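You operate a simulated robot arm through the tools that you are given. There is no shell and no other tool. Be economical: measure what you need, move in short steps, check, and stop when the job is done.

The job below is to be done with a simulated two-armed robot. You get a single attempt, and the scene is never put back.

Task
Pick up the tube from the end of the long bench by the fineness meter with one hand, pass it to the other hand and put it on the upper shelf under the roller stand. Put the steel pot on the red pad. Fetch the green pot from the end of the long bench by the fineness meter and set it on the tray board. Put the grey pot from the end of the long bench by the fineness meter on the bearing there. Open the centre drawer, take the white chain link on the top of the long table and put it away in the inside of the centre drawer, then shut the drawer. The order is free. Set down upright: tube, steel pot, pot.

The check looks at the end state, three seconds after you hand in, the way a careful person would. Anything else that was tipped, shoved, dropped, spilled or broken makes it a failure.

Robot
Two 7-joint arms with two-finger parallel grippers on one trunk, on a base that drives. Base frame: it is fixed to the floor where the robot stands at the start and does not move with it; the origin is under the middle of the robot, x ahead of it, y to its left, z up. Units: mm, rad, N and s.
The left shoulder is at the start at [70, 177, 1145], the right one opposite. With the tool pointing down near the work surface each hand reaches from about 260 to 720 mm from the robot's upright axis, wherever it stands, measured 20 degrees to its own side. Places, roughly: bearing (6x6x2 cm) [800, -600, 900]; centre drawer [-1100, 3100, 800]; grey pot (6x6x4 cm) [800, -300, 900]; inside of the centre drawer [-1100, 3200, 700]; pot [500, -250, 1000]; red pad (6x6x2 cm) [-2700, 3200, 900]; tray board [500, -1000, 750]; tube (5x5x11 cm) [700, -100, 900]; upper shelf under the roller stand [-2100, 3200, 500]; white chain link (6x3x3 cm) [1200, 900, 800]. Payload 3.43 kg a hand.
The TCP of each hand is the grasp point between the finger pads, 30 mm short of the fingertips. In the tool frame z runs along the fingers and y along their closing line. The gripper opens to 94 mm. The fingers are 28 mm wide and 10 mm thick; the gripper's body (50 by 96 mm) begins 55 mm behind the TCP.
Orientation is that of the tool frame in the base frame, as a unit quaternion [x, y, z, w]. With the fingers straight down and closing along the base's y, the tool's x points along the base's -x, its y along +y and its z along -z.

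Tools
- The arms move only by the tool arm_command. It takes "left_moves", "right_moves" or both (then of equal length, played together; a hand with none holds still); each is a list of rows, each a list of 6 numbers: the shift along the tool's x, y, z in mm, then the turn, a rotation vector about the tool's x, y, z in degrees. In form: [[dx, dy, dz, rx, ry, rz], ...]. A call has 1 to 10 rows; each row is the pose to reach, as a shift and turn from the pose commanded when the call began, along the tool's axes at that moment. "left_fingers" and "right_fingers" are, for a hand that has rows, the gripper command, from -1 (fully open) to 1 (shut), values between in proportion, set as the call begins (left out, the last holds). A row lasts 0.2 s, in which the tool goes at most 50 mm and 0.15 rad; a call with a longer step from one row to the next is refused whole, and so is a gripper value outside its range. A pose out of reach is approached as far as the arm can. The call stops where the force on the tool passes 40 N (or 10 N more than at its start, if that is more) or the arm is blocked; 0.2 s more then pass. Each finger travels about 153 mm/s and halts on what it meets, pressing with about 41 N; the grip force reading is that of the motor and also rises with nothing between the fingers. The clock runs only during rows and for 0.2 s after the last one: add rows that repeat a pose to give the fingers time. The reply holds the time, the measured pose of the TCP, the force on the tool along the base axes, the opening and the grip force, in the units named above and with some noise, with the torque about the TCP (base axes, N m) and any sound that the robot's microphone picked up, and new pictures: "pictures" is both (left out), scene, wrist or none (wrist: the cameras of the hands that moved).
- Cameras (640 x 400 px; columns grow to the right, rows downward): "scene" is now at [132, -24.8, 1455.7]; the picture's right is [-0.30, -0.95, -0.00], its down [-0.61, 0.19, -0.77] and it looks along [0.74, -0.23, -0.64] (base axes); focal length 261 px, centre (320, 200). "left" rides on the left gripper at [76, -14, -102] in its tool frame; the picture's right is [0.18, 0.98, 0.00], its down [-0.75, 0.14, -0.64] and it looks along [-0.63, 0.12, 0.77] (tool axes); focal length 243 px, centre (320, 200). "right" rides on the right gripper at [76, 14, -103] in its tool frame; the picture's right is [-0.18, 0.98, 0.00], its down [-0.75, -0.14, -0.64] and it looks along [-0.63, -0.12, 0.77] (tool axes); focal length 243 px, centre (320, 200). There is no depth. A picture from a camera that has moved, and an enlarged one, comes with that camera's place and axes in the base frame and with its lens.
- raise_lower(by): slides the trunk up (or, below 0, down) by that many mm; the arms and the scene camera ride with it, the base frame stays. It gives what a move gives, with no picture.
- base_move(legs): drives the robot by 1 to 6 legs, each [ahead, turn to the left] in mm and rad, along the robot's own axes; the way and the turn of a leg run together, so that a leg with both is an arc; at most 1500 mm and 3.142 rad a leg. The arms and the cameras ride along, it lands a little off, and it stops where it bumps. It gives what a move gives, and a new picture of the scene camera.
- pan_tilt(pan, tilt): turns the head with the scene camera to pan (to the left, within 1.501 rad either way) and tilt (down, from -0.506 to 1.204), counted from straight ahead of the robot. It gives what a move gives, and a new picture of the scene camera.
- zoom(camera, box): a new picture of the part [left, top, right, bottom] of that camera's present view, enlarged. It takes no simulated time.
- sign_off(): hands the job in; it is judged then, once.

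Work in short steps. Places have to be worked out from the pictures, the camera data and where the tool is seen: move nearer, look again, correct. Check each grasp and each placing, and mend what went wrong. You have 196 turns and 260 pictures in all, those below and enlarged ones among them. Open the grippers and draw the arms clear of the work before you hand the job in, unless the task says otherwise.

The tools are called after ">>>" as a command line: name --argument value ..., lists and objects as JSON in quotes. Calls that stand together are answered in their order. arm_command: Moves the arms, as the interface text tells. Its arguments: {"type":"object","properties":{"left_moves":{"type":"array","items":{"type":"array","items":{"type":"number"}}},"left_fingers":{"type":"number"},"right_moves":{"type":"array","items":{"type":"array","items":{"type":"number"}}},"right_fingers":{"type":"number"},"pictures":{"type":"string","enum":["both","scene","wrist","none"]}},"required":[]} The other tools are called the same way: raise_lower (by) slides the trunk up or down; base_move (legs) drives the base; pan_tilt (pan, tilt) turns the head that bears the scene camera; zoom (camera, box) takes an enlarged picture of a part of a camera's view; sign_off () hands the job in.

At the start:

```text
t: 0.0
left_tool_pos: [488.4, 7.5, 1188.9]
left_ee_rot: [0.0, 1.0, 0.0, 0.0]
left_wrist_force: [-1.0, -0.1, -0.2]
left_ft_torque: [-0.03, 0.02, -0.01]
left_gripper_width: 94.0
left_finger_force: 0.1
right_tool_pos: [379.3, -422.9, 1152.4]
right_ee_rot: [0.0, 1.0, 0.0, 0.0]
right_wrist_force: [-0.3, 0.9, -0.7]
right_ft_torque: [0.02, 0.02, 0.01]
right_gripper_width: 94.1
right_finger_force: 0.1
trunk travel left (down, up): [-725.0, 115.0]
robot x, y, heading: [1.2, -0.4, 0.002]
head pan, tilt: [-0.302, 0.691]
```

scene: 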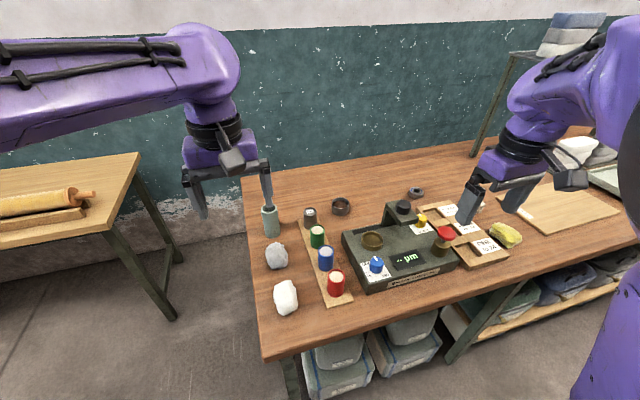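
right: 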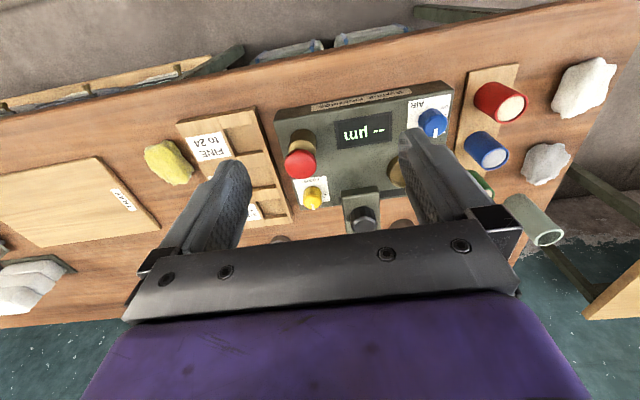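
left: 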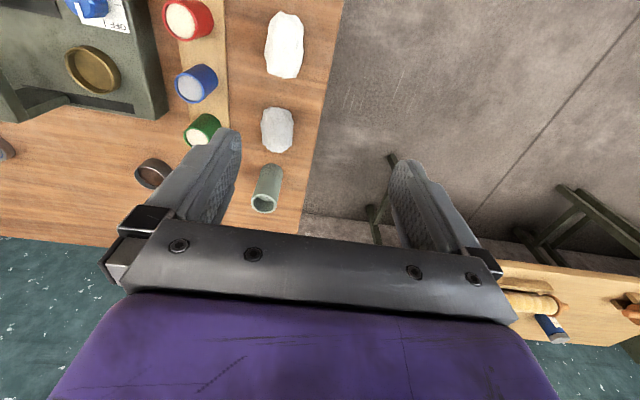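

I start with an enlarged look at the bench to identify the items.

>>> zoom --camera "scene" --box '[240, 160, 440, 310]'

>>> zoom --camera "scene" --box '[380, 120, 640, 300]'

```text
2.67 times, centred on (340, 235) of scene
camera zoom: at [132.0, -24.8, 1455.7], right [-0.3, -0.95, 0.0], down [-0.61, 0.19, -0.77], along [0.74, -0.23, -0.64], focal length 697 px, centre (267, 107)
```

zoom: 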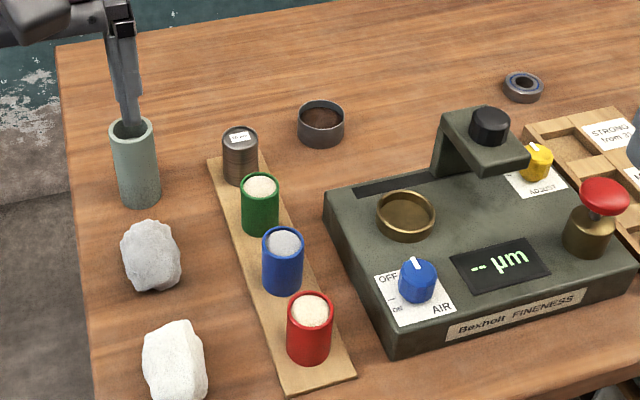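

```text
2.22 times, centred on (510, 210) of scene
camera zoom: at [132.0, -24.8, 1455.7], right [-0.3, -0.95, 0.0], down [-0.61, 0.19, -0.77], along [0.74, -0.23, -0.64], focal length 581 px, centre (-102, 178)
```

zoom: 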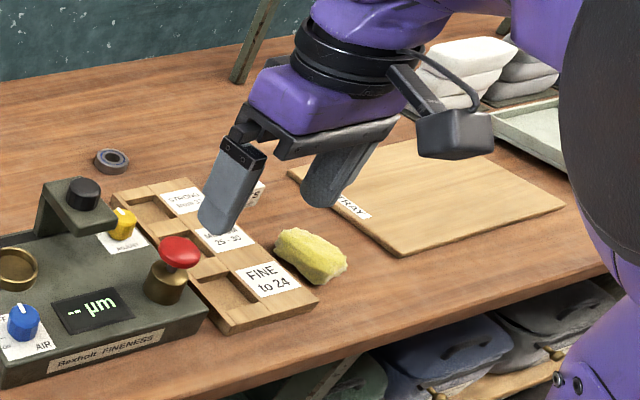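

Tube top is around (729,-55,945), so the bench surface is about z 835. I look closer at the dark labelled tin, and pan left to see the long table.

>>> zoom --camera "scene" --box '[285, 190, 365, 240]'

>>> pan_tilt --pan 0.7 --tilt 0.5

>>> pan_tilt --pan 1.5 --tilt 0.3

>>> pan_tilt --pan -1.2 --tilt 0.6

```text
8.00 times, centred on (325, 215) of scene
camera zoom: at [132.0, -24.8, 1455.7], right [-0.3, -0.95, 0.0], down [-0.61, 0.19, -0.77], along [0.74, -0.23, -0.64], focal length 2091 px, centre (280, 80)
```

zoom: 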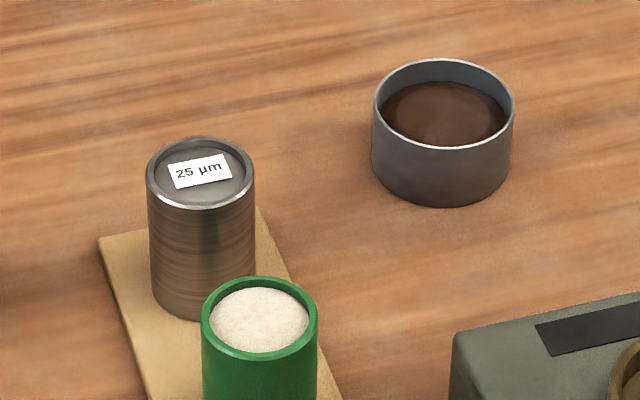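

```text
t: 1.3
left_tool_pos: [488.5, 9.1, 1188.0]
left_ee_rot: [0.0, 1.0, 0.0, -0.001]
left_wrist_force: [0.2, -1.0, -0.7]
left_ft_torque: [0.02, 0.0, -0.01]
left_gripper_width: 94.0
left_finger_force: 0.1
right_tool_pos: [380.5, -422.4, 1153.2]
right_ee_rot: [0.0, 1.0, 0.0, -0.001]
right_wrist_force: [-0.5, -0.5, -0.9]
right_ft_torque: [-0.01, -0.01, 0.01]
right_gripper_width: 93.9
right_finger_force: 0.0
trunk travel left (down, up): [-725.0, 115.0]
robot x, y, heading: [-1.1, -2.8, -0.001]
head pan, tilt: [0.7, 0.499]
camera scene: at [120.3, 59.2, 1472.7], right [0.64, -0.77, 0.0], down [-0.37, -0.31, -0.88], along [0.67, 0.56, -0.48], focal length 261 px, centre (320, 200)
```

scene: 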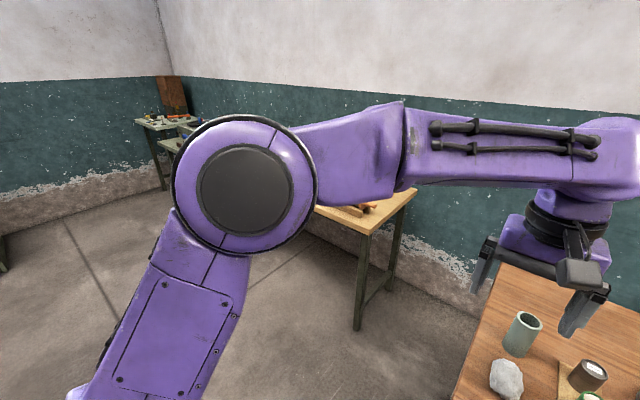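

```text
t: 2.4
left_tool_pos: [489.7, 8.6, 1188.0]
left_ee_rot: [0.0, 1.0, -0.001, 0.0]
left_wrist_force: [0.7, -0.1, -0.2]
left_ft_torque: [-0.01, 0.04, 0.05]
left_gripper_width: 93.9
left_finger_force: 0.0
right_tool_pos: [378.5, -422.4, 1152.0]
right_ee_rot: [0.001, 1.0, -0.001, 0.0]
right_wrist_force: [-0.6, 0.1, 1.6]
right_ft_torque: [0.0, 0.0, 0.0]
right_gripper_width: 94.1
right_finger_force: 0.1
trunk travel left (down, up): [-725.0, 115.0]
robot x, y, heading: [1.1, -1.0, 0.004]
head pan, tilt: [1.499, 0.3]
camera scene: at [57.4, 93.8, 1491.1], right [1.0, -0.07, 0.0], down [-0.02, -0.29, -0.96], along [0.07, 0.95, -0.3], focal length 261 px, centre (320, 200)
```

scene: 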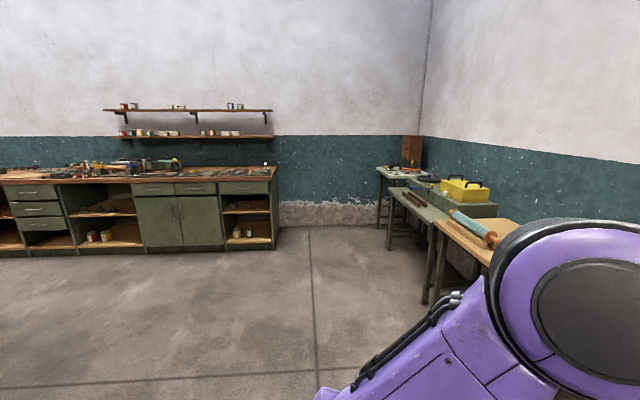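

```text
t: 4.8
left_tool_pos: [488.9, 9.1, 1188.9]
left_ee_rot: [0.0, 1.0, 0.0, 0.0]
left_wrist_force: [-0.9, -0.7, -0.3]
left_ft_torque: [0.03, -0.02, -0.02]
left_gripper_width: 93.7
left_finger_force: 0.0
right_tool_pos: [380.1, -422.8, 1152.4]
right_ee_rot: [0.0, 1.0, 0.001, 0.001]
right_wrist_force: [-0.4, -0.2, 0.5]
right_ft_torque: [0.0, 0.04, 0.01]
right_gripper_width: 94.1
right_finger_force: 0.1
trunk travel left (down, up): [-725.0, 115.0]
robot x, y, heading: [1.2, 1.0, -0.003]
head pan, tilt: [-1.201, 0.6]
camera scene: at [82.6, -81.7, 1463.6], right [-0.93, -0.36, 0.0], down [-0.2, 0.53, -0.83], along [0.3, -0.77, -0.56], focal length 261 px, centre (320, 200)
```

scene: 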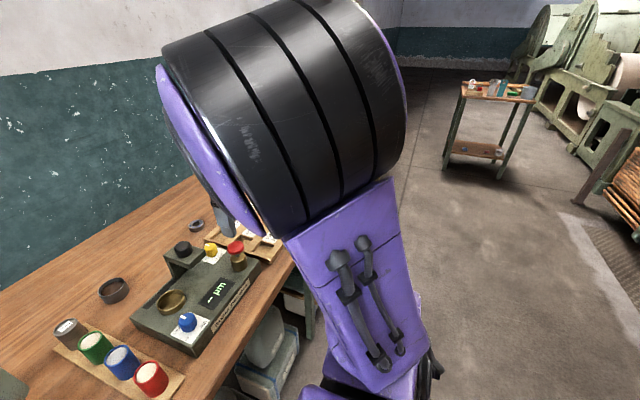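

The "25 µm" brushed tin is the steel pot; green, grey pot, tube and bearing are all identified. I look down to see the base clearance from the bench.

>>> pan_tilt --pan 0.0 --tilt 1.2

```text
t: 6.2
left_tool_pos: [489.1, 7.9, 1188.4]
left_ee_rot: [0.0, 1.0, 0.0, -0.001]
left_wrist_force: [0.2, -0.4, -0.3]
left_ft_torque: [0.01, 0.01, 0.0]
left_gripper_width: 94.1
left_finger_force: 0.1
right_tool_pos: [378.8, -423.2, 1152.6]
right_ee_rot: [0.0, 1.0, 0.0, 0.0]
right_wrist_force: [0.0, 0.0, -0.7]
right_ft_torque: [0.04, -0.02, -0.01]
right_gripper_width: 94.1
right_finger_force: 0.0
trunk travel left (down, up): [-725.0, 115.0]
robot x, y, heading: [-0.6, -0.2, -0.001]
head pan, tilt: [0.0, 1.201]
camera scene: at [106.5, 0.6, 1419.0], right [0.0, -1.0, 0.0], down [-0.93, 0.0, -0.36], along [0.36, 0.0, -0.93], focal length 261 px, centre (320, 200)
```

scene: 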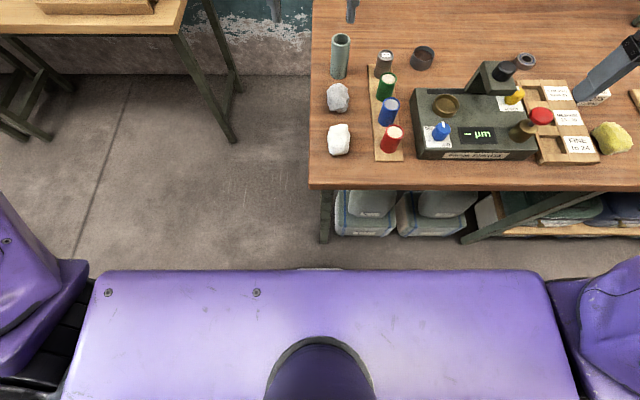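

The base front is near x≈250 and the bench edge is at x≈365, so I can drive sideways safely. I back off, shift about 300 mm right and then go ahead, so the right hand reaches both the grey pot (771,-295) and the bearing (763,-603).

>>> base_move --legs '[[-100, 0], [0, -1.571], [300, 0], [0, 1.571], [210, 0]]'

>>> pan_tilt --pan 0.0 --tilt 0.9

```text
t: 17.9
left_tool_pos: [582.4, -307.1, 1188.7]
left_ee_rot: [0.01, 1.0, -0.001, 0.001]
left_wrist_force: [0.1, 0.6, 0.4]
left_ft_torque: [0.01, 0.0, 0.03]
left_gripper_width: 94.0
left_finger_force: 0.1
right_tool_pos: [464.9, -737.0, 1153.6]
right_ee_rot: [0.009, 1.0, 0.0, 0.001]
right_wrist_force: [-0.7, 0.3, -0.2]
right_ft_torque: [0.01, 0.02, 0.02]
right_gripper_width: 94.0
right_finger_force: 0.1
trunk travel left (down, up): [-725.0, 115.0]
robot x, y, heading: [95.7, -311.2, -0.023]
head pan, tilt: [0.0, 1.201]
camera scene: at [199.6, -308.0, 1419.1], right [-0.02, -1.0, 0.0], down [-0.93, 0.02, -0.36], along [0.36, -0.01, -0.93], focal length 261 px, centre (320, 200)
```

scene: 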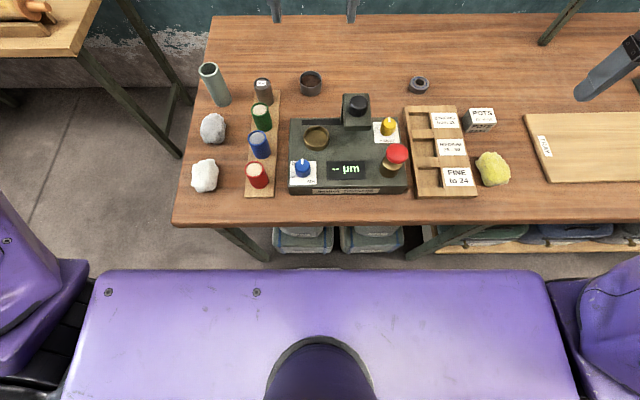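

```text
t: 18.8
left_tool_pos: [581.8, -306.7, 1189.6]
left_ee_rot: [0.009, 1.0, 0.0, 0.0]
left_wrist_force: [-0.3, 0.1, 0.4]
left_ft_torque: [-0.01, -0.01, -0.05]
left_gripper_width: 94.3
left_finger_force: 0.0
right_tool_pos: [466.4, -736.6, 1152.7]
right_ee_rot: [0.01, 1.0, 0.001, -0.001]
right_wrist_force: [-0.7, -0.2, 0.3]
right_ft_torque: [0.0, -0.01, 0.01]
right_gripper_width: 94.1
right_finger_force: 0.1
trunk travel left (down, up): [-725.0, 115.0]
robot x, y, heading: [91.3, -306.0, -0.018]
head pan, tilt: [0.0, 0.901]
camera scene: at [221.2, -308.5, 1438.7], right [-0.02, -1.0, 0.0], down [-0.78, 0.01, -0.62], along [0.62, -0.01, -0.78], focal length 261 px, centre (320, 200)
```

scene: 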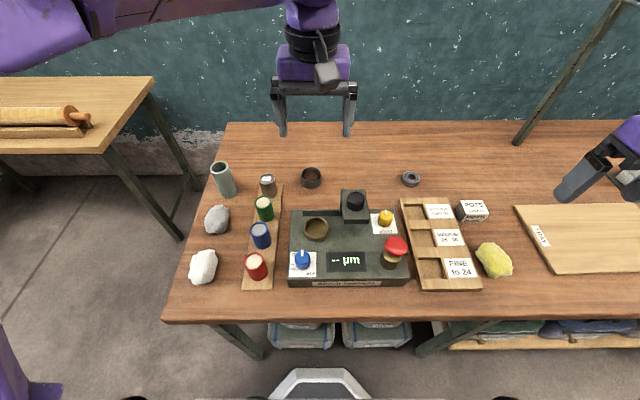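

Good vantage. I zoom for accurate pixel positions.

>>> zoom --camera "scene" --box '[200, 150, 360, 250]'

>>> zoom --camera "scene" --box '[340, 150, 500, 250]'

```text
4.00 times, centred on (280, 200) of scene
camera zoom: at [221.2, -308.5, 1438.7], right [-0.02, -1.0, 0.0], down [-0.78, 0.01, -0.62], along [0.62, -0.01, -0.78], focal length 1045 px, centre (480, 200)
```

zoom: 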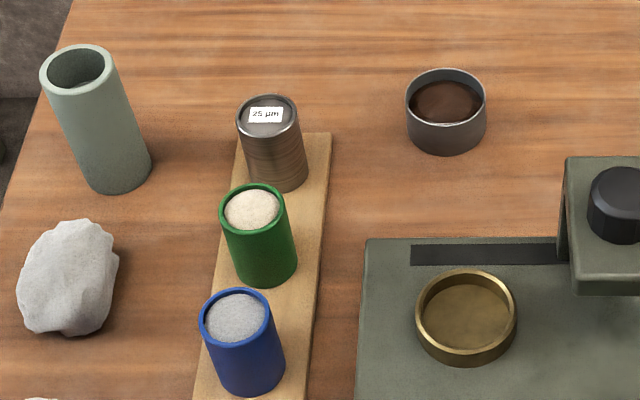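

```text
4.00 times, centred on (420, 200) of scene
camera zoom: at [221.2, -308.5, 1438.7], right [-0.02, -1.0, 0.0], down [-0.78, 0.01, -0.62], along [0.62, -0.01, -0.78], focal length 1045 px, centre (-80, 200)
```

zoom: 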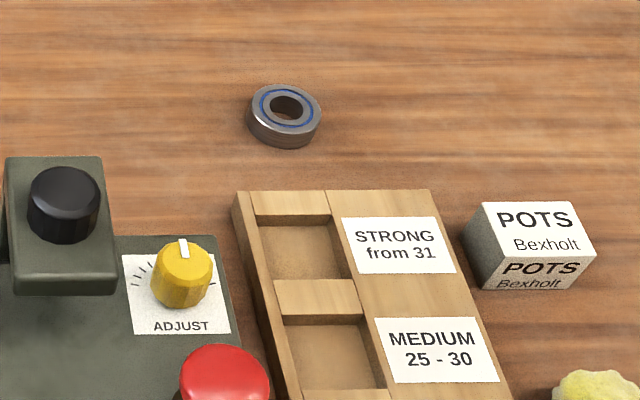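

Estimates: grey pot ≈(773,-293), top 878; bearing ≈(768,-597), top ~860; surface ≈840. I move the left hand clear to the left and bring the right hand toward a point above the grey pot.

>>> arm_command --left_moves '[[10, 45, 0, 0, 0, 0], [20, 90, 0, 0, 0, 0], [30, 135, 0, 0, 0, 0], [40, 180, 0, 0, 0, 0], [50, 225, 0, 0, 0, 0], [60, 250, 0, 0, 0, 0], [60, 250, 0, 0, 0, 0], [60, 250, 0, 0, 0, 0], [60, 250, 0, 0, 0, 0], [60, 250, 0, 0, 0, 0]]' --right_moves '[[-40, 0, 0, 0, 0, 0], [-80, 20, 0, 0, 0, 0], [-115, 50, 5, 0, 0, 0], [-150, 85, 10, 0, 0, 0], [-185, 120, 15, 0, 0, 0], [-215, 155, 20, 0, 0, 0], [-245, 190, 25, 0, 0, 0], [-265, 230, 40, 0, 0, 0], [-275, 275, 50, 0, 0, 0], [-280, 320, 60, 0, 0, 0]]' --pictures "scene"

```text
t: 20.9
left_tool_pos: [528.9, -57.9, 1187.8]
left_ee_rot: [0.01, 1.0, -0.001, 0.0]
left_wrist_force: [0.2, 0.4, -0.3]
left_ft_torque: [-0.03, 0.03, -0.03]
left_gripper_width: 94.0
left_finger_force: 0.1
right_tool_pos: [754.0, -420.4, 1091.9]
right_ee_rot: [0.01, 1.0, -0.001, 0.0]
right_wrist_force: [-0.2, 0.0, 0.1]
right_ft_torque: [0.0, -0.01, 0.0]
right_gripper_width: 93.8
right_finger_force: 0.1
trunk travel left (down, up): [-725.0, 115.0]
robot x, y, heading: [97.4, -305.1, -0.018]
head pan, tilt: [0.0, 0.901]
camera scene: at [222.2, -306.6, 1438.7], right [-0.02, -1.0, 0.0], down [-0.78, 0.01, -0.62], along [0.62, -0.01, -0.78], focal length 261 px, centre (320, 200)
```

scene: 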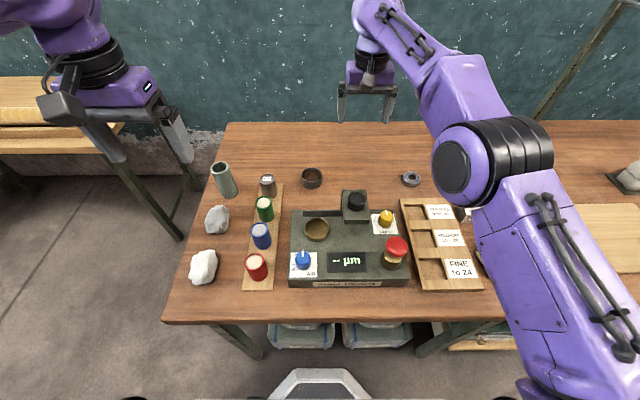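

Right hand goes on to above the grey pot at z≈1000.

>>> arm_command --right_moves '[[-5, 45, 10, 0, 0, 0], [-12, 90, 30, 0, 0, 0], [-16, 127, 60, 0, 0, 0], [-16, 127, 90, 0, 0, 0], [-16, 127, 90, 0, 0, 0]]' --pictures "both"

```text
t: 22.1
left_tool_pos: [526.4, -59.2, 1187.6]
left_ee_rot: [0.01, 1.0, 0.0, 0.0]
left_wrist_force: [-0.4, 0.8, -0.1]
left_ft_torque: [0.0, -0.03, 0.01]
left_gripper_width: 94.1
left_finger_force: 0.2
right_tool_pos: [740.8, -323.9, 998.7]
right_ee_rot: [0.01, 1.0, 0.0, 0.001]
right_wrist_force: [0.0, 0.1, -0.6]
right_ft_torque: [0.02, -0.02, 0.03]
right_gripper_width: 93.9
right_finger_force: 0.1
right hand out of reach, approached as far as the arm can: row 1, 2, 3, 4, 5
trunk travel left (down, up): [-725.0, 115.0]
robot x, y, heading: [94.6, -305.3, -0.017]
head pan, tilt: [0.0, 0.901]
camera scene: at [219.5, -308.3, 1438.9], right [-0.02, -1.0, 0.0], down [-0.78, 0.01, -0.62], along [0.62, -0.01, -0.78], focal length 261 px, centre (320, 200)
camera right: at [665.4, -308.7, 1101.0], right [0.2, 0.98, 0.0], down [0.75, -0.16, 0.64], along [0.63, -0.13, -0.77], focal length 243 px, centre (320, 200)
```

scene: 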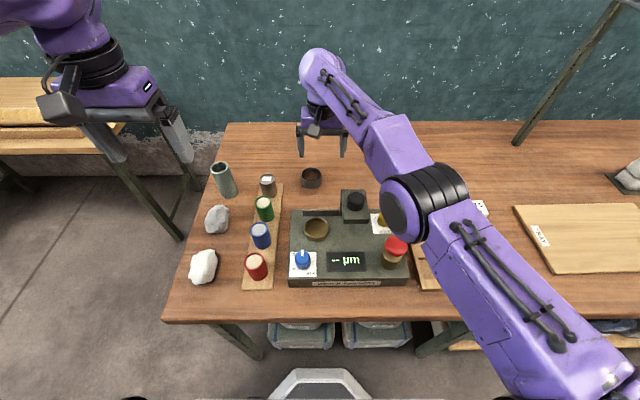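
right: 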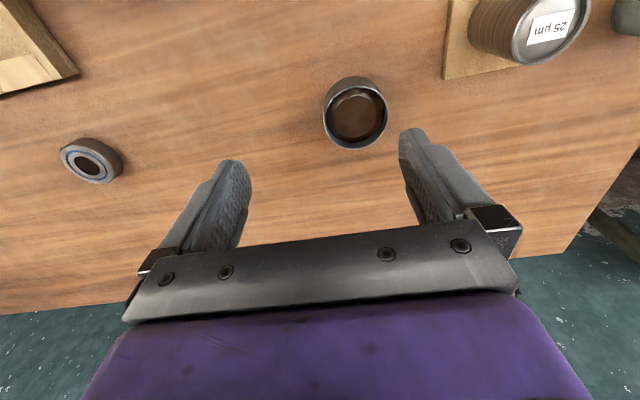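

The arm's limit is about 600 mm from the shoulder, so I need to be closer. The bins start at x≈450 and the base front is at ~345, so I drive ahead 65 mm.

>>> base_move --legs '[[65, 0.015]]'

>>> arm_command --right_moves '[[0, 0, 0, 0, 0, 0]]' --pictures "wrist"

```text
t: 23.1
left_tool_pos: [579.6, -52.7, 1193.4]
left_ee_rot: [0.002, 1.0, 0.001, 0.005]
left_wrist_force: [-1.4, -0.7, 1.1]
left_ft_torque: [-0.02, -0.05, 0.0]
left_gripper_width: 94.1
left_finger_force: 0.1
right_tool_pos: [799.9, -313.9, 1004.4]
right_ee_rot: [0.002, 1.0, 0.001, 0.005]
right_wrist_force: [-0.6, 0.4, -0.1]
right_ft_torque: [-0.01, -0.07, 0.0]
right_gripper_width: 94.2
right_finger_force: 0.0
trunk travel left (down, up): [-725.0, 115.0]
robot x, y, heading: [158.1, -308.6, 0.002]
head pan, tilt: [0.0, 0.901]
camera scene: at [274.9, -307.2, 1439.9], right [0.0, -1.0, 0.0], down [-0.78, 0.0, -0.63], along [0.63, 0.0, -0.78], focal length 261 px, centre (320, 200)
```

scene: 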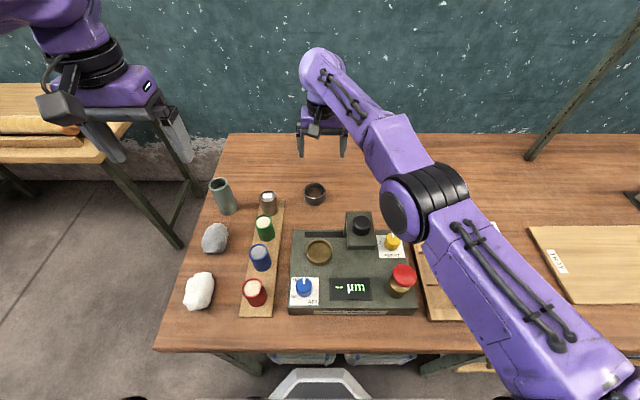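

```text
t: 23.5
left_tool_pos: [586.5, -52.8, 1190.1]
left_ee_rot: [0.003, 1.0, 0.0, 0.001]
left_wrist_force: [-1.1, -0.5, 0.1]
left_ft_torque: [0.02, 0.0, 0.01]
left_gripper_width: 94.3
left_finger_force: 0.1
right_tool_pos: [805.1, -315.0, 999.3]
right_ee_rot: [0.001, 1.0, 0.0, 0.001]
right_wrist_force: [-0.7, -0.1, 0.3]
right_ft_torque: [0.0, -0.03, -0.02]
right_gripper_width: 94.2
right_finger_force: 0.0
trunk travel left (down, up): [-725.0, 115.0]
robot x, y, heading: [156.9, -306.8, -0.004]
head pan, tilt: [0.0, 0.901]
camera right: at [730.3, -300.2, 1101.6], right [0.19, 0.98, 0.0], down [0.75, -0.14, 0.64], along [0.63, -0.12, -0.77], focal length 243 px, centre (320, 200)
```

right: 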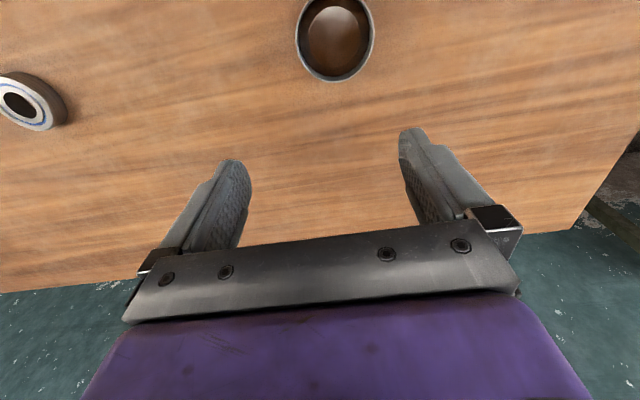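

Triangulating both cameras, the grey pot is ≈(757,-293) with its rim ≈892, and the bearing ≈(753,-587) with its top ≈872, so the surface is ≈852. I centre over the pot and come down partway.

>>> arm_command --right_moves '[[40, 18, 0, 0, 0, 0], [48, 22, 30, 0, 0, 0], [48, 22, 60, 0, 0, 0], [48, 22, 60, 0, 0, 0]]' --pictures "both"

```text
t: 24.5
left_tool_pos: [587.2, -53.5, 1190.3]
left_ee_rot: [0.002, 1.0, 0.0, 0.002]
left_wrist_force: [0.4, 0.6, 0.0]
left_ft_torque: [-0.02, 0.01, 0.02]
left_gripper_width: 94.2
left_finger_force: 0.1
right_tool_pos: [756.4, -293.1, 939.3]
right_ee_rot: [0.002, 1.0, 0.001, 0.002]
right_wrist_force: [0.5, 0.9, 0.4]
right_ft_torque: [0.02, 0.01, -0.02]
right_gripper_width: 93.9
right_finger_force: 0.1
trunk travel left (down, up): [-725.0, 115.0]
robot x, y, heading: [160.3, -309.0, -0.003]
head pan, tilt: [0.0, 0.901]
camera scene: at [284.8, -306.7, 1438.9], right [0.0, -1.0, 0.0], down [-0.78, 0.0, -0.62], along [0.62, 0.0, -0.78], focal length 261 px, centre (320, 200)
camera right: at [681.1, -278.7, 1041.2], right [0.19, 0.98, 0.0], down [0.75, -0.14, 0.64], along [0.63, -0.12, -0.77], focal length 243 px, centre (320, 200)
```

scene: 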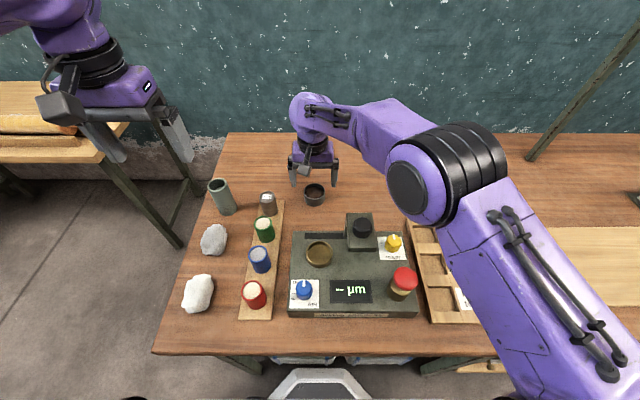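
right: 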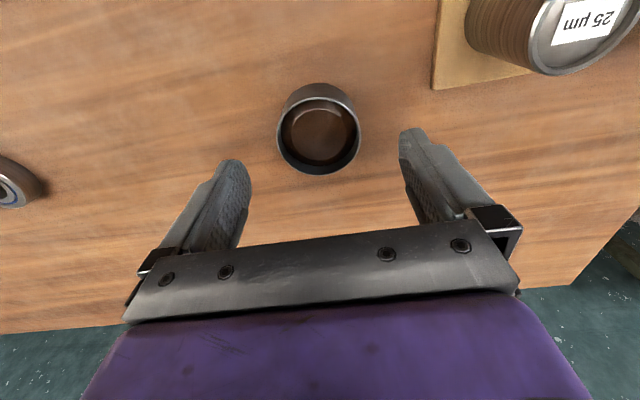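

The wrist view shows the pot slightly nearer than the finger line. I zoom to check alignment before descending.

>>> zoom --camera "scene" --box '[270, 140, 366, 220]'

>>> zoom --camera "right" --box '[200, 60, 480, 235]'

```text
5.00 times, centred on (318, 180) of scene
camera zoom: at [284.8, -306.7, 1438.9], right [0.0, -1.0, 0.0], down [-0.78, 0.0, -0.62], along [0.62, 0.0, -0.78], focal length 1307 px, centre (330, 300)
```

zoom: 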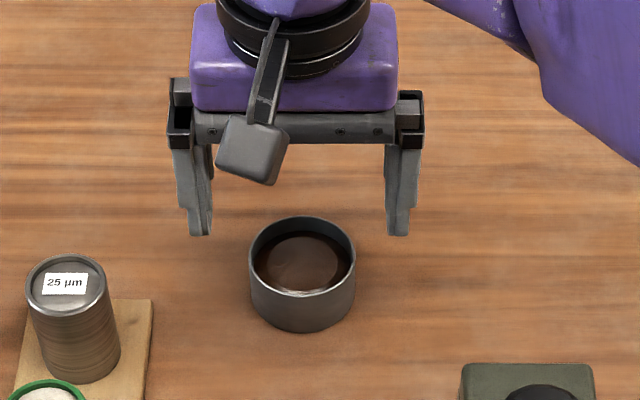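

```text
2.29 times, centred on (340, 148) of right
camera zoom: at [681.1, -278.7, 1041.2], right [0.19, 0.98, 0.0], down [0.75, -0.14, 0.64], along [0.63, -0.12, -0.77], focal length 555 px, centre (274, 320)
```

zoom: 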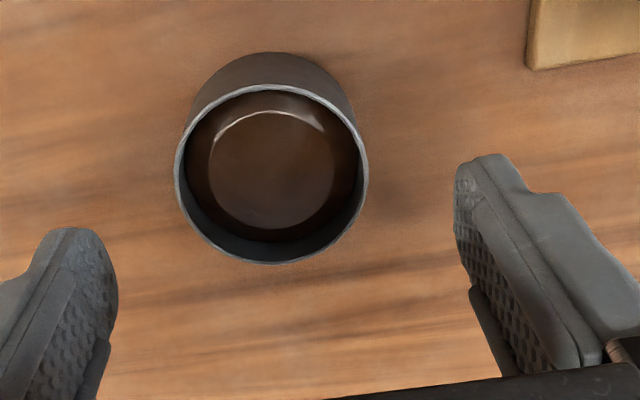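

The pot holds liquid, so I keep it gentle. Centre estimate is (761,-293); I descend around it, watching the force.

>>> arm_command --right_moves '[[-5, 0, 20, 0, 0, 0], [-5, 0, 40, 0, 0, 0], [-5, 0, 60, 0, 0, 0], [-5, 0, 60, 0, 0, 0]]' --pictures "both"

>>> zoom --camera "scene" --box '[270, 140, 366, 220]'

```text
t: 25.5
left_tool_pos: [587.0, -53.2, 1190.5]
left_ee_rot: [0.002, 1.0, 0.001, 0.002]
left_wrist_force: [-0.3, 0.5, -0.1]
left_ft_torque: [0.0, -0.01, 0.02]
left_gripper_width: 94.2
left_finger_force: 0.0
right_tool_pos: [762.4, -293.7, 879.8]
right_ee_rot: [0.002, 1.0, 0.001, 0.002]
right_wrist_force: [-0.1, -1.0, 7.6]
right_ft_torque: [-0.17, 0.17, 0.04]
right_gripper_width: 93.5
right_finger_force: 0.1
trunk travel left (down, up): [-725.0, 115.0]
robot x, y, heading: [158.8, -309.0, 0.0]
head pan, tilt: [0.0, 0.901]
camera scene: at [284.0, -307.1, 1439.1], right [0.0, -1.0, 0.0], down [-0.78, 0.0, -0.62], along [0.62, 0.0, -0.78], focal length 261 px, centre (320, 200)
camera right: at [686.6, -279.5, 982.2], right [0.19, 0.98, 0.0], down [0.75, -0.14, 0.65], along [0.63, -0.12, -0.76], focal length 243 px, centre (320, 200)
```

scene: 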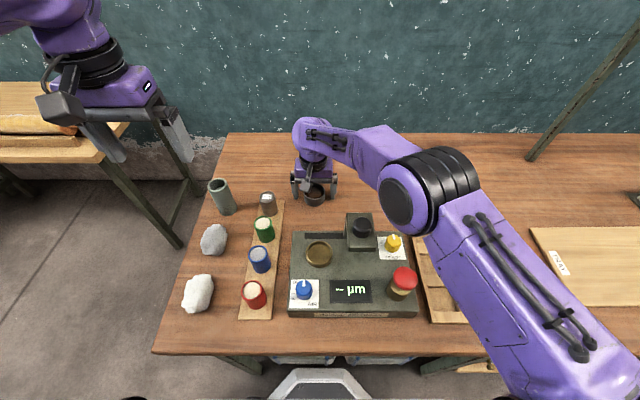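
right: 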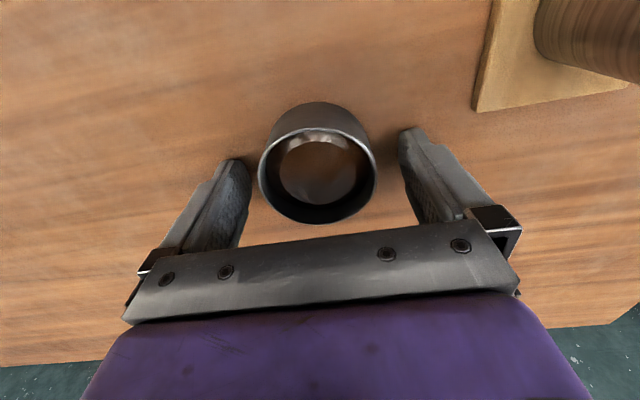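

```text
5.00 times, centred on (318, 180) of scene
camera zoom: at [284.0, -307.1, 1439.1], right [0.0, -1.0, 0.0], down [-0.78, 0.0, -0.62], along [0.62, 0.0, -0.78], focal length 1307 px, centre (330, 300)
```

zoom: 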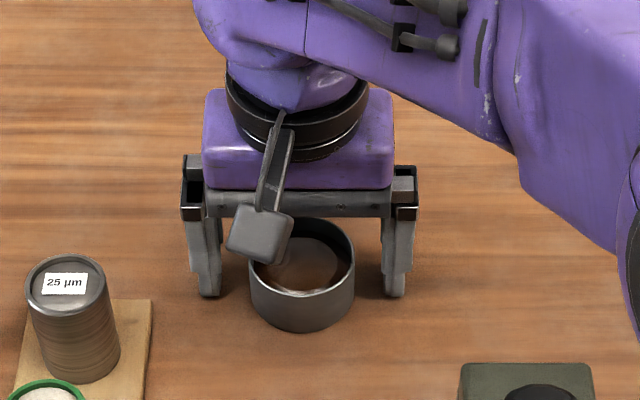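

The fingertips touched the bench (+7.6 N), so the surface is at z≈850 and the pot sits at x≈752. I lift 8 mm, shift back 10 mm and close.

>>> arm_command --right_moves '[[0, 0, -8, 0, 0, 0], [10, 1, -8, 0, 0, 0], [10, 1, -8, 0, 0, 0]]' --pictures "none"

>>> zoom --camera "scene" --box '[270, 140, 366, 220]'

>>> zoom --camera "right" --box '[200, 60, 480, 235]'

```text
t: 26.3
left_tool_pos: [587.5, -53.8, 1188.6]
left_ee_rot: [0.002, 1.0, 0.0, 0.001]
left_wrist_force: [-0.6, 0.2, -0.3]
left_ft_torque: [0.03, 0.01, 0.05]
left_gripper_width: 94.1
left_finger_force: 0.0
right_tool_pos: [754.6, -291.0, 886.1]
right_ee_rot: [0.002, 1.0, 0.0, 0.0]
right_wrist_force: [-0.3, 0.5, 1.7]
right_ft_torque: [0.0, 0.01, 0.01]
right_gripper_width: 93.9
right_finger_force: 0.0
trunk travel left (down, up): [-725.0, 115.0]
robot x, y, heading: [158.5, -310.2, -0.006]
head pan, tilt: [0.0, 0.901]
```

```text
5.00 times, centred on (318, 180) of scene
camera zoom: at [286.2, -307.0, 1438.7], right [0.0, -1.0, 0.0], down [-0.78, 0.0, -0.62], along [0.62, 0.0, -0.78], focal length 1307 px, centre (330, 300)
```

zoom: 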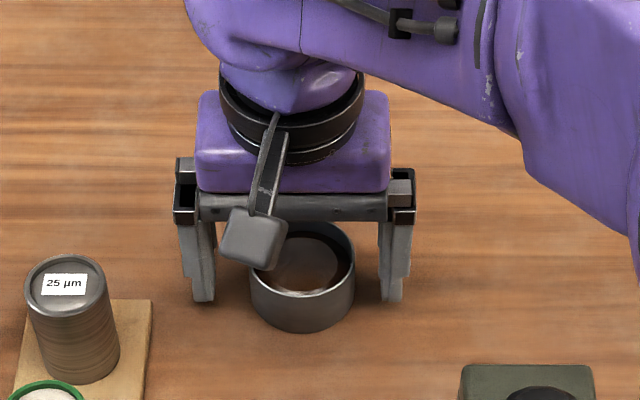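

```text
2.29 times, centred on (340, 148) of right
camera zoom: at [678.3, -277.1, 989.0], right [0.19, 0.98, 0.0], down [0.75, -0.14, 0.64], along [0.63, -0.12, -0.77], focal length 555 px, centre (274, 320)
```

zoom: 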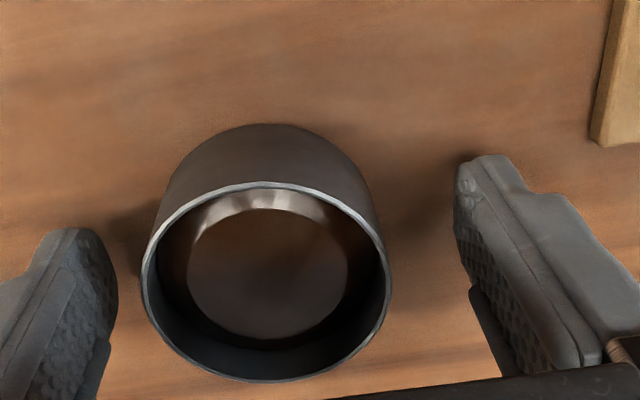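

Alignment is within a few mm. I close in two steps so that contact is gentle.

>>> arm_command --right_moves '[[0, 0, 0, 0, 0, 0], [0, 0, 0, 0, 0, 0]]' --right_fingers -0.38 --pictures "none"

>>> arm_command --right_moves '[[0, 0, 0, 0, 0, 0], [0, 0, 0, 0, 0, 0]]' --right_fingers 0.2 --pictures "wrist"

```text
t: 26.9
left_tool_pos: [588.6, -53.1, 1188.4]
left_ee_rot: [0.002, 1.0, 0.0, 0.002]
left_wrist_force: [0.7, 0.1, -0.8]
left_ft_torque: [-0.02, 0.03, -0.01]
left_gripper_width: 94.1
left_finger_force: 0.1
right_tool_pos: [753.0, -291.6, 886.6]
right_ee_rot: [0.001, 1.0, 0.0, 0.002]
right_wrist_force: [-0.6, -0.8, -0.3]
right_ft_torque: [0.0, 0.03, -0.01]
right_gripper_width: 64.8
right_finger_force: 0.0
trunk travel left (down, up): [-725.0, 115.0]
robot x, y, heading: [161.2, -308.4, -0.003]
head pan, tilt: [0.0, 0.901]
```

```text
t: 27.5
left_tool_pos: [588.5, -53.0, 1188.6]
left_ee_rot: [0.002, 1.0, 0.0, 0.0]
left_wrist_force: [-0.4, 0.0, 0.3]
left_ft_torque: [-0.01, -0.01, -0.03]
left_gripper_width: 94.1
left_finger_force: 0.0
right_tool_pos: [753.4, -291.4, 886.4]
right_ee_rot: [0.002, 1.0, 0.0, 0.001]
right_wrist_force: [-0.8, 0.4, -1.0]
right_ft_torque: [0.01, 0.03, 0.01]
right_gripper_width: 58.9
right_finger_force: 40.1
trunk travel left (down, up): [-725.0, 115.0]
robot x, y, heading: [160.0, -311.2, -0.001]
head pan, tilt: [0.0, 0.901]
camera right: at [678.0, -277.1, 989.2], right [0.19, 0.98, 0.0], down [0.75, -0.14, 0.64], along [0.63, -0.12, -0.77], focal length 243 px, centre (320, 200)
```

right: 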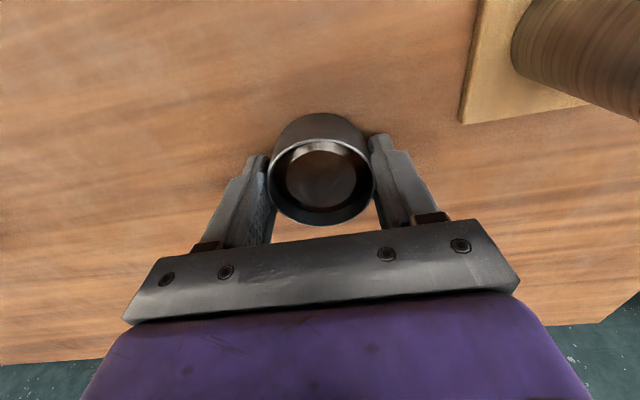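

Gripped (58.9 mm, 40 N). I lift slowly, then travel to the bearing in moderate steps.

>>> arm_command --right_moves '[[0, 0, -8, 0, 0, 0], [0, 0, -20, 0, 0, 0], [0, 0, -35, 0, 0, 0], [0, 0, -50, 0, 0, 0], [0, 0, -60, 0, 0, 0], [0, 0, -65, 0, 0, 0]]' --pictures "none"

>>> arm_command --right_moves '[[0, -10, 0, 0, 0, 0], [0, -28, 0, 0, 0, 0], [0, -50, 0, 0, 0, 0], [0, -74, 0, 0, 0, 0], [0, -98, 0, 0, 0, 0], [0, -122, 0, 0, 0, 0], [0, -146, 0, 0, 0, 0], [0, -170, 0, 0, 0, 0], [0, -190, 0, 0, 0, 0], [0, -200, 0, 0, 0, 0]]' --pictures "both"

```text
t: 28.9
left_tool_pos: [589.4, -52.8, 1188.0]
left_ee_rot: [0.002, 1.0, 0.001, 0.001]
left_wrist_force: [0.0, -0.1, -0.3]
left_ft_torque: [0.0, -0.01, 0.03]
left_gripper_width: 94.0
left_finger_force: 0.1
right_tool_pos: [752.8, -290.4, 951.1]
right_ee_rot: [0.001, 1.0, 0.0, 0.0]
right_wrist_force: [-0.2, 0.2, -1.1]
right_ft_torque: [0.0, -0.01, -0.01]
right_gripper_width: 59.1
right_finger_force: 41.0
trunk travel left (down, up): [-725.0, 115.0]
robot x, y, heading: [158.8, -302.8, -0.004]
head pan, tilt: [0.0, 0.901]
```

```text
t: 31.1
left_tool_pos: [588.5, -54.1, 1189.3]
left_ee_rot: [0.002, 1.0, 0.0, 0.0]
left_wrist_force: [0.5, 0.2, 0.2]
left_ft_torque: [-0.02, 0.02, -0.02]
left_gripper_width: 94.0
left_finger_force: 0.1
right_tool_pos: [752.2, -492.4, 952.6]
right_ee_rot: [0.001, 1.0, 0.0, 0.001]
right_wrist_force: [-0.7, -0.1, -0.5]
right_ft_torque: [0.01, -0.01, -0.01]
right_gripper_width: 58.9
right_finger_force: 40.9
trunk travel left (down, up): [-725.0, 115.0]
robot x, y, heading: [158.8, -305.9, -0.001]
head pan, tilt: [0.0, 0.901]
camera scene: at [285.7, -307.4, 1438.8], right [0.0, -1.0, 0.0], down [-0.78, 0.0, -0.62], along [0.62, 0.0, -0.78], focal length 261 px, centre (320, 200)
camera right: at [676.6, -478.2, 1053.7], right [0.19, 0.98, 0.0], down [0.75, -0.14, 0.64], along [0.63, -0.12, -0.77], focal length 243 px, centre (320, 200)
```

scene: 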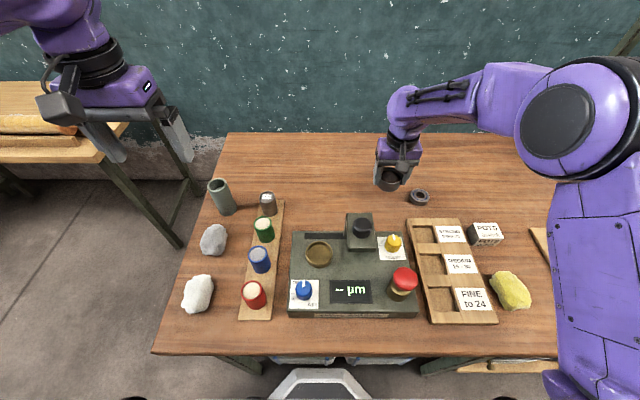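
right: 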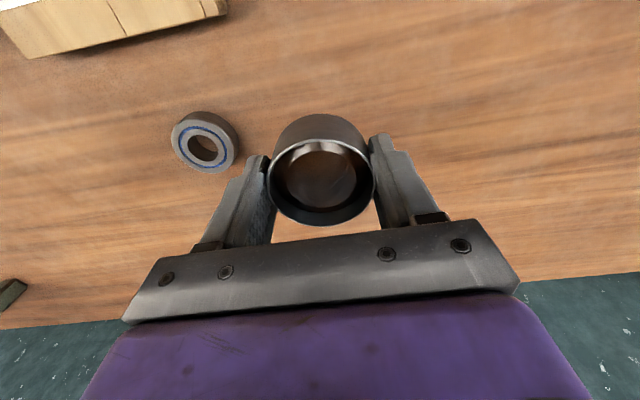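

By the wrist camera, the bearing centre is (748,-588). The pot centre sits about 6 mm nearer than the TCP, so the TCP target is (754,-589.5). I move over it and lower to ~12 mm above.

>>> arm_command --right_moves '[[-1, -12, 0, 0, 0, 0], [-2, -34, 0, 0, 0, 0], [-2, -58, 0, 0, 0, 0], [-2, -80, 0, 0, 0, 0], [-2, -97, 0, 0, 0, 0], [-2, -97, 15, 0, 0, 0], [-2, -97, 32, 0, 0, 0], [-2, -97, 32, 0, 0, 0]]' --pictures "wrist"

>>> zoom --camera "scene" --box '[370, 140, 466, 220]'

```text
t: 32.9
left_tool_pos: [587.7, -53.9, 1189.0]
left_ee_rot: [0.002, 1.0, 0.0, 0.001]
left_wrist_force: [-0.2, -0.1, 0.4]
left_ft_torque: [0.0, 0.03, 0.0]
left_gripper_width: 94.1
left_finger_force: 0.0
right_tool_pos: [755.4, -588.6, 919.1]
right_ee_rot: [0.002, 1.0, 0.0, 0.001]
right_wrist_force: [0.4, 0.5, -1.3]
right_ft_torque: [0.02, -0.01, 0.0]
right_gripper_width: 58.7
right_finger_force: 40.8
trunk travel left (down, up): [-725.0, 115.0]
robot x, y, heading: [158.0, -303.2, -0.005]
head pan, tilt: [0.0, 0.901]
camera right: at [680.1, -574.8, 1021.2], right [0.19, 0.98, 0.0], down [0.75, -0.14, 0.64], along [0.63, -0.12, -0.77], focal length 243 px, centre (320, 200)
```

right: 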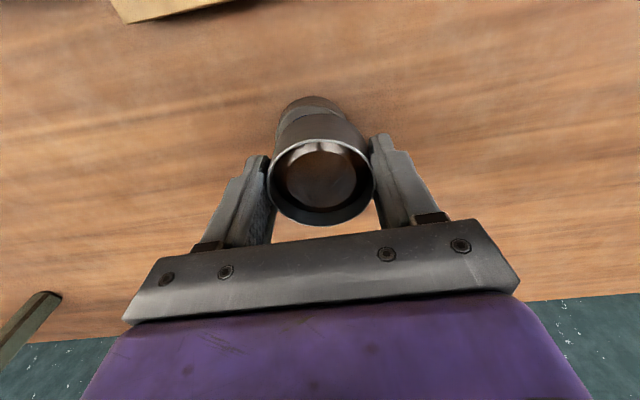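

```text
5.00 times, centred on (418, 180) of scene
camera zoom: at [285.3, -307.3, 1438.8], right [0.0, -1.0, 0.0], down [-0.78, 0.0, -0.62], along [0.62, 0.0, -0.78], focal length 1307 px, centre (-170, 300)
```

zoom: 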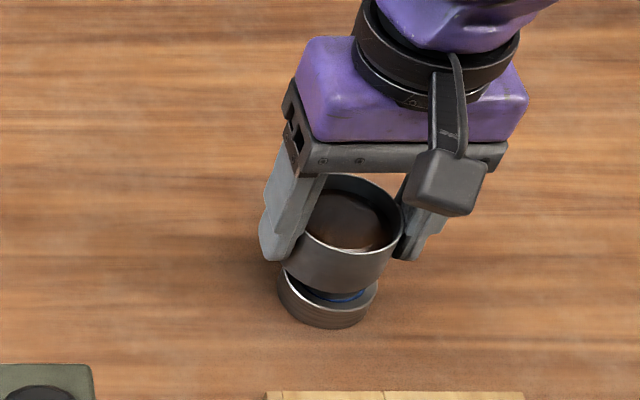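

Lateral alignment agrees within ~2 mm in both cameras. I lower the last 13 mm gently until contact.

>>> arm_command --right_moves '[[0, 0, 4, 0, 0, 0], [0, 0, 8, 0, 0, 0], [0, 0, 10, 0, 0, 0], [0, 0, 12, 0, 0, 0], [0, 0, 13, 0, 0, 0]]' --pictures "wrist"

>>> zoom --camera "scene" --box '[370, 140, 466, 220]'

```text
t: 34.1
left_tool_pos: [588.2, -53.5, 1188.9]
left_ee_rot: [0.001, 1.0, 0.0, 0.001]
left_wrist_force: [0.3, -0.2, -0.1]
left_ft_torque: [0.01, -0.02, -0.02]
left_gripper_width: 94.1
left_finger_force: 0.0
right_tool_pos: [755.5, -589.5, 905.4]
right_ee_rot: [0.002, 1.0, 0.001, 0.001]
right_wrist_force: [0.2, 0.4, -0.7]
right_ft_torque: [0.01, 0.03, 0.0]
right_gripper_width: 58.7
right_finger_force: 41.2
trunk travel left (down, up): [-725.0, 115.0]
robot x, y, heading: [161.2, -305.4, -0.004]
head pan, tilt: [0.0, 0.901]
camera right: at [679.7, -574.6, 1008.6], right [0.19, 0.98, 0.0], down [0.75, -0.14, 0.64], along [0.63, -0.12, -0.77], focal length 243 px, centre (320, 200)
```

right: 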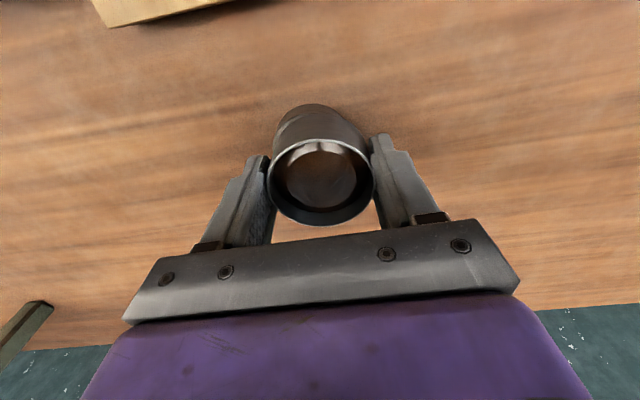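

```text
5.00 times, centred on (418, 180) of scene
camera zoom: at [285.6, -307.2, 1438.8], right [0.0, -1.0, 0.0], down [-0.78, 0.0, -0.62], along [0.62, 0.0, -0.78], focal length 1307 px, centre (-170, 300)
```

zoom: 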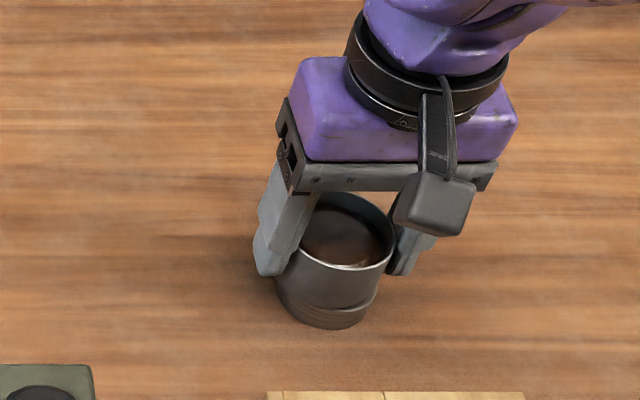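

No contact yet; I step down 1 mm at a time.

>>> arm_command --right_moves '[[0, 0, 1, 0, 0, 0], [0, 0, 2, 0, 0, 0], [0, 0, 2, 0, 0, 0]]' --pictures "none"

>>> arm_command --right_moves '[[0, 0, 1, 0, 0, 0], [0, 0, 2, 0, 0, 0], [0, 0, 2, 0, 0, 0]]' --pictures "none"

```text
t: 34.9
left_tool_pos: [588.0, -53.3, 1187.9]
left_ee_rot: [0.002, 1.0, 0.0, 0.001]
left_wrist_force: [0.8, -0.5, -0.5]
left_ft_torque: [0.02, 0.01, -0.01]
left_gripper_width: 93.6
left_finger_force: 0.0
right_tool_pos: [755.6, -590.2, 904.6]
right_ee_rot: [0.001, 1.0, 0.0, 0.001]
right_wrist_force: [0.5, -1.7, 3.0]
right_ft_torque: [-0.06, 0.03, 0.0]
right_gripper_width: 59.1
right_finger_force: 41.0
trunk travel left (down, up): [-725.0, 115.0]
robot x, y, heading: [158.9, -310.0, -0.005]
head pan, tilt: [0.0, 0.901]
```

```text
t: 35.7
left_tool_pos: [585.6, -53.2, 1190.0]
left_ee_rot: [0.002, 1.0, -0.001, 0.002]
left_wrist_force: [0.8, 0.6, 0.1]
left_ft_torque: [0.03, -0.04, 0.03]
left_gripper_width: 94.1
left_finger_force: 0.1
right_tool_pos: [755.9, -588.9, 905.0]
right_ee_rot: [0.002, 1.0, 0.0, 0.002]
right_wrist_force: [4.7, -3.8, 17.1]
right_ft_torque: [-0.21, -0.01, 0.04]
right_gripper_width: 59.0
right_finger_force: 40.6
trunk travel left (down, up): [-725.0, 115.0]
robot x, y, heading: [160.4, -307.0, -0.005]
head pan, tilt: [0.0, 0.901]
```

The pot is seated (17 N). I ease up 2 mm, open, and lift off.

>>> arm_command --right_moves '[[0, 0, -2, 0, 0, 0], [0, 0, -2, 0, 0, 0]]' --pictures "none"

>>> arm_command --right_moves '[[0, 0, 0, 0, 0, 0], [0, 0, 0, 0, 0, 0]]' --right_fingers -0.6 --pictures "none"

>>> arm_command --right_moves '[[0, 0, 0, 0, 0, 0], [0, 0, -20, 0, 0, 0], [0, 0, -50, 0, 0, 0], [0, 0, -95, 0, 0, 0], [0, 0, -140, 0, 0, 0]]' --right_fingers -1 --pictures "wrist"

>>> zoom --camera "scene" --box '[370, 140, 466, 220]'

```text
t: 36.3
left_tool_pos: [587.2, -53.2, 1189.4]
left_ee_rot: [0.002, 1.0, -0.001, 0.002]
left_wrist_force: [-0.9, 0.2, -0.4]
left_ft_torque: [-0.02, 0.02, -0.01]
left_gripper_width: 94.1
left_finger_force: 0.0
right_tool_pos: [754.2, -588.7, 904.0]
right_ee_rot: [0.002, 1.0, 0.0, 0.001]
right_wrist_force: [3.4, -1.4, 11.4]
right_ft_torque: [-0.01, -0.11, -0.02]
right_gripper_width: 58.9
right_finger_force: 41.1
trunk travel left (down, up): [-725.0, 115.0]
robot x, y, heading: [160.1, -306.4, -0.001]
head pan, tilt: [0.0, 0.901]
```

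```text
t: 36.9
left_tool_pos: [587.7, -53.7, 1189.3]
left_ee_rot: [0.003, 1.0, 0.0, 0.001]
left_wrist_force: [0.2, -0.3, -0.1]
left_ft_torque: [-0.01, -0.01, 0.02]
left_gripper_width: 94.1
left_finger_force: 0.0
right_tool_pos: [753.2, -587.9, 904.5]
right_ee_rot: [0.002, 1.0, 0.0, 0.001]
right_wrist_force: [0.3, 0.0, 0.5]
right_ft_torque: [0.01, 0.0, -0.04]
right_gripper_width: 75.0
right_finger_force: 0.1
trunk travel left (down, up): [-725.0, 115.0]
robot x, y, heading: [159.6, -308.4, -0.004]
head pan, tilt: [0.0, 0.901]
```

```text
t: 38.1
left_tool_pos: [586.1, -52.8, 1188.8]
left_ee_rot: [0.001, 1.0, 0.0, 0.001]
left_wrist_force: [-0.8, 0.5, 0.0]
left_ft_torque: [0.0, -0.02, -0.03]
left_gripper_width: 94.0
left_finger_force: 0.0
right_tool_pos: [754.1, -589.1, 1045.0]
right_ee_rot: [0.002, 1.0, 0.0, 0.001]
right_wrist_force: [-1.0, 0.0, 0.0]
right_ft_torque: [0.03, 0.0, 0.0]
right_gripper_width: 93.8
right_finger_force: 0.1
trunk travel left (down, up): [-725.0, 115.0]
robot x, y, heading: [157.8, -308.8, -0.001]
head pan, tilt: [0.0, 0.901]
camera right: at [679.1, -573.8, 1147.0], right [0.19, 0.98, 0.0], down [0.75, -0.14, 0.64], along [0.63, -0.12, -0.77], focal length 243 px, centre (320, 200)
```

right: 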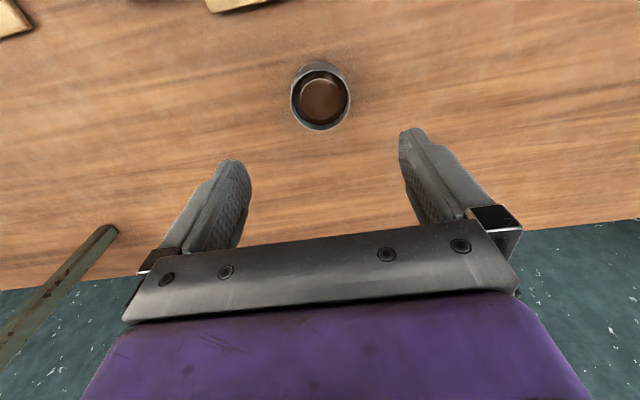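

```text
5.00 times, centred on (418, 180) of scene
camera zoom: at [284.4, -306.7, 1438.9], right [0.0, -1.0, 0.0], down [-0.78, 0.0, -0.62], along [0.62, 0.0, -0.78], focal length 1307 px, centre (-170, 300)
```

zoom: 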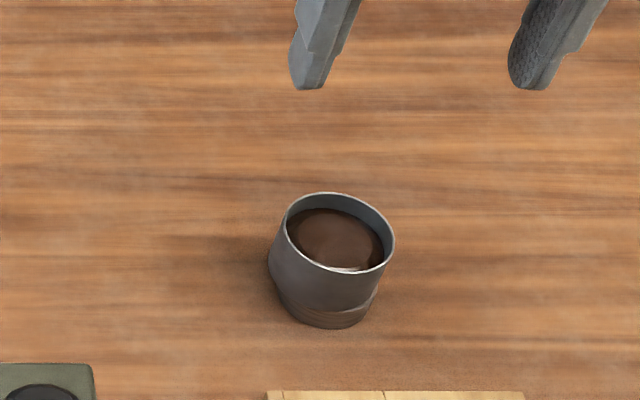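

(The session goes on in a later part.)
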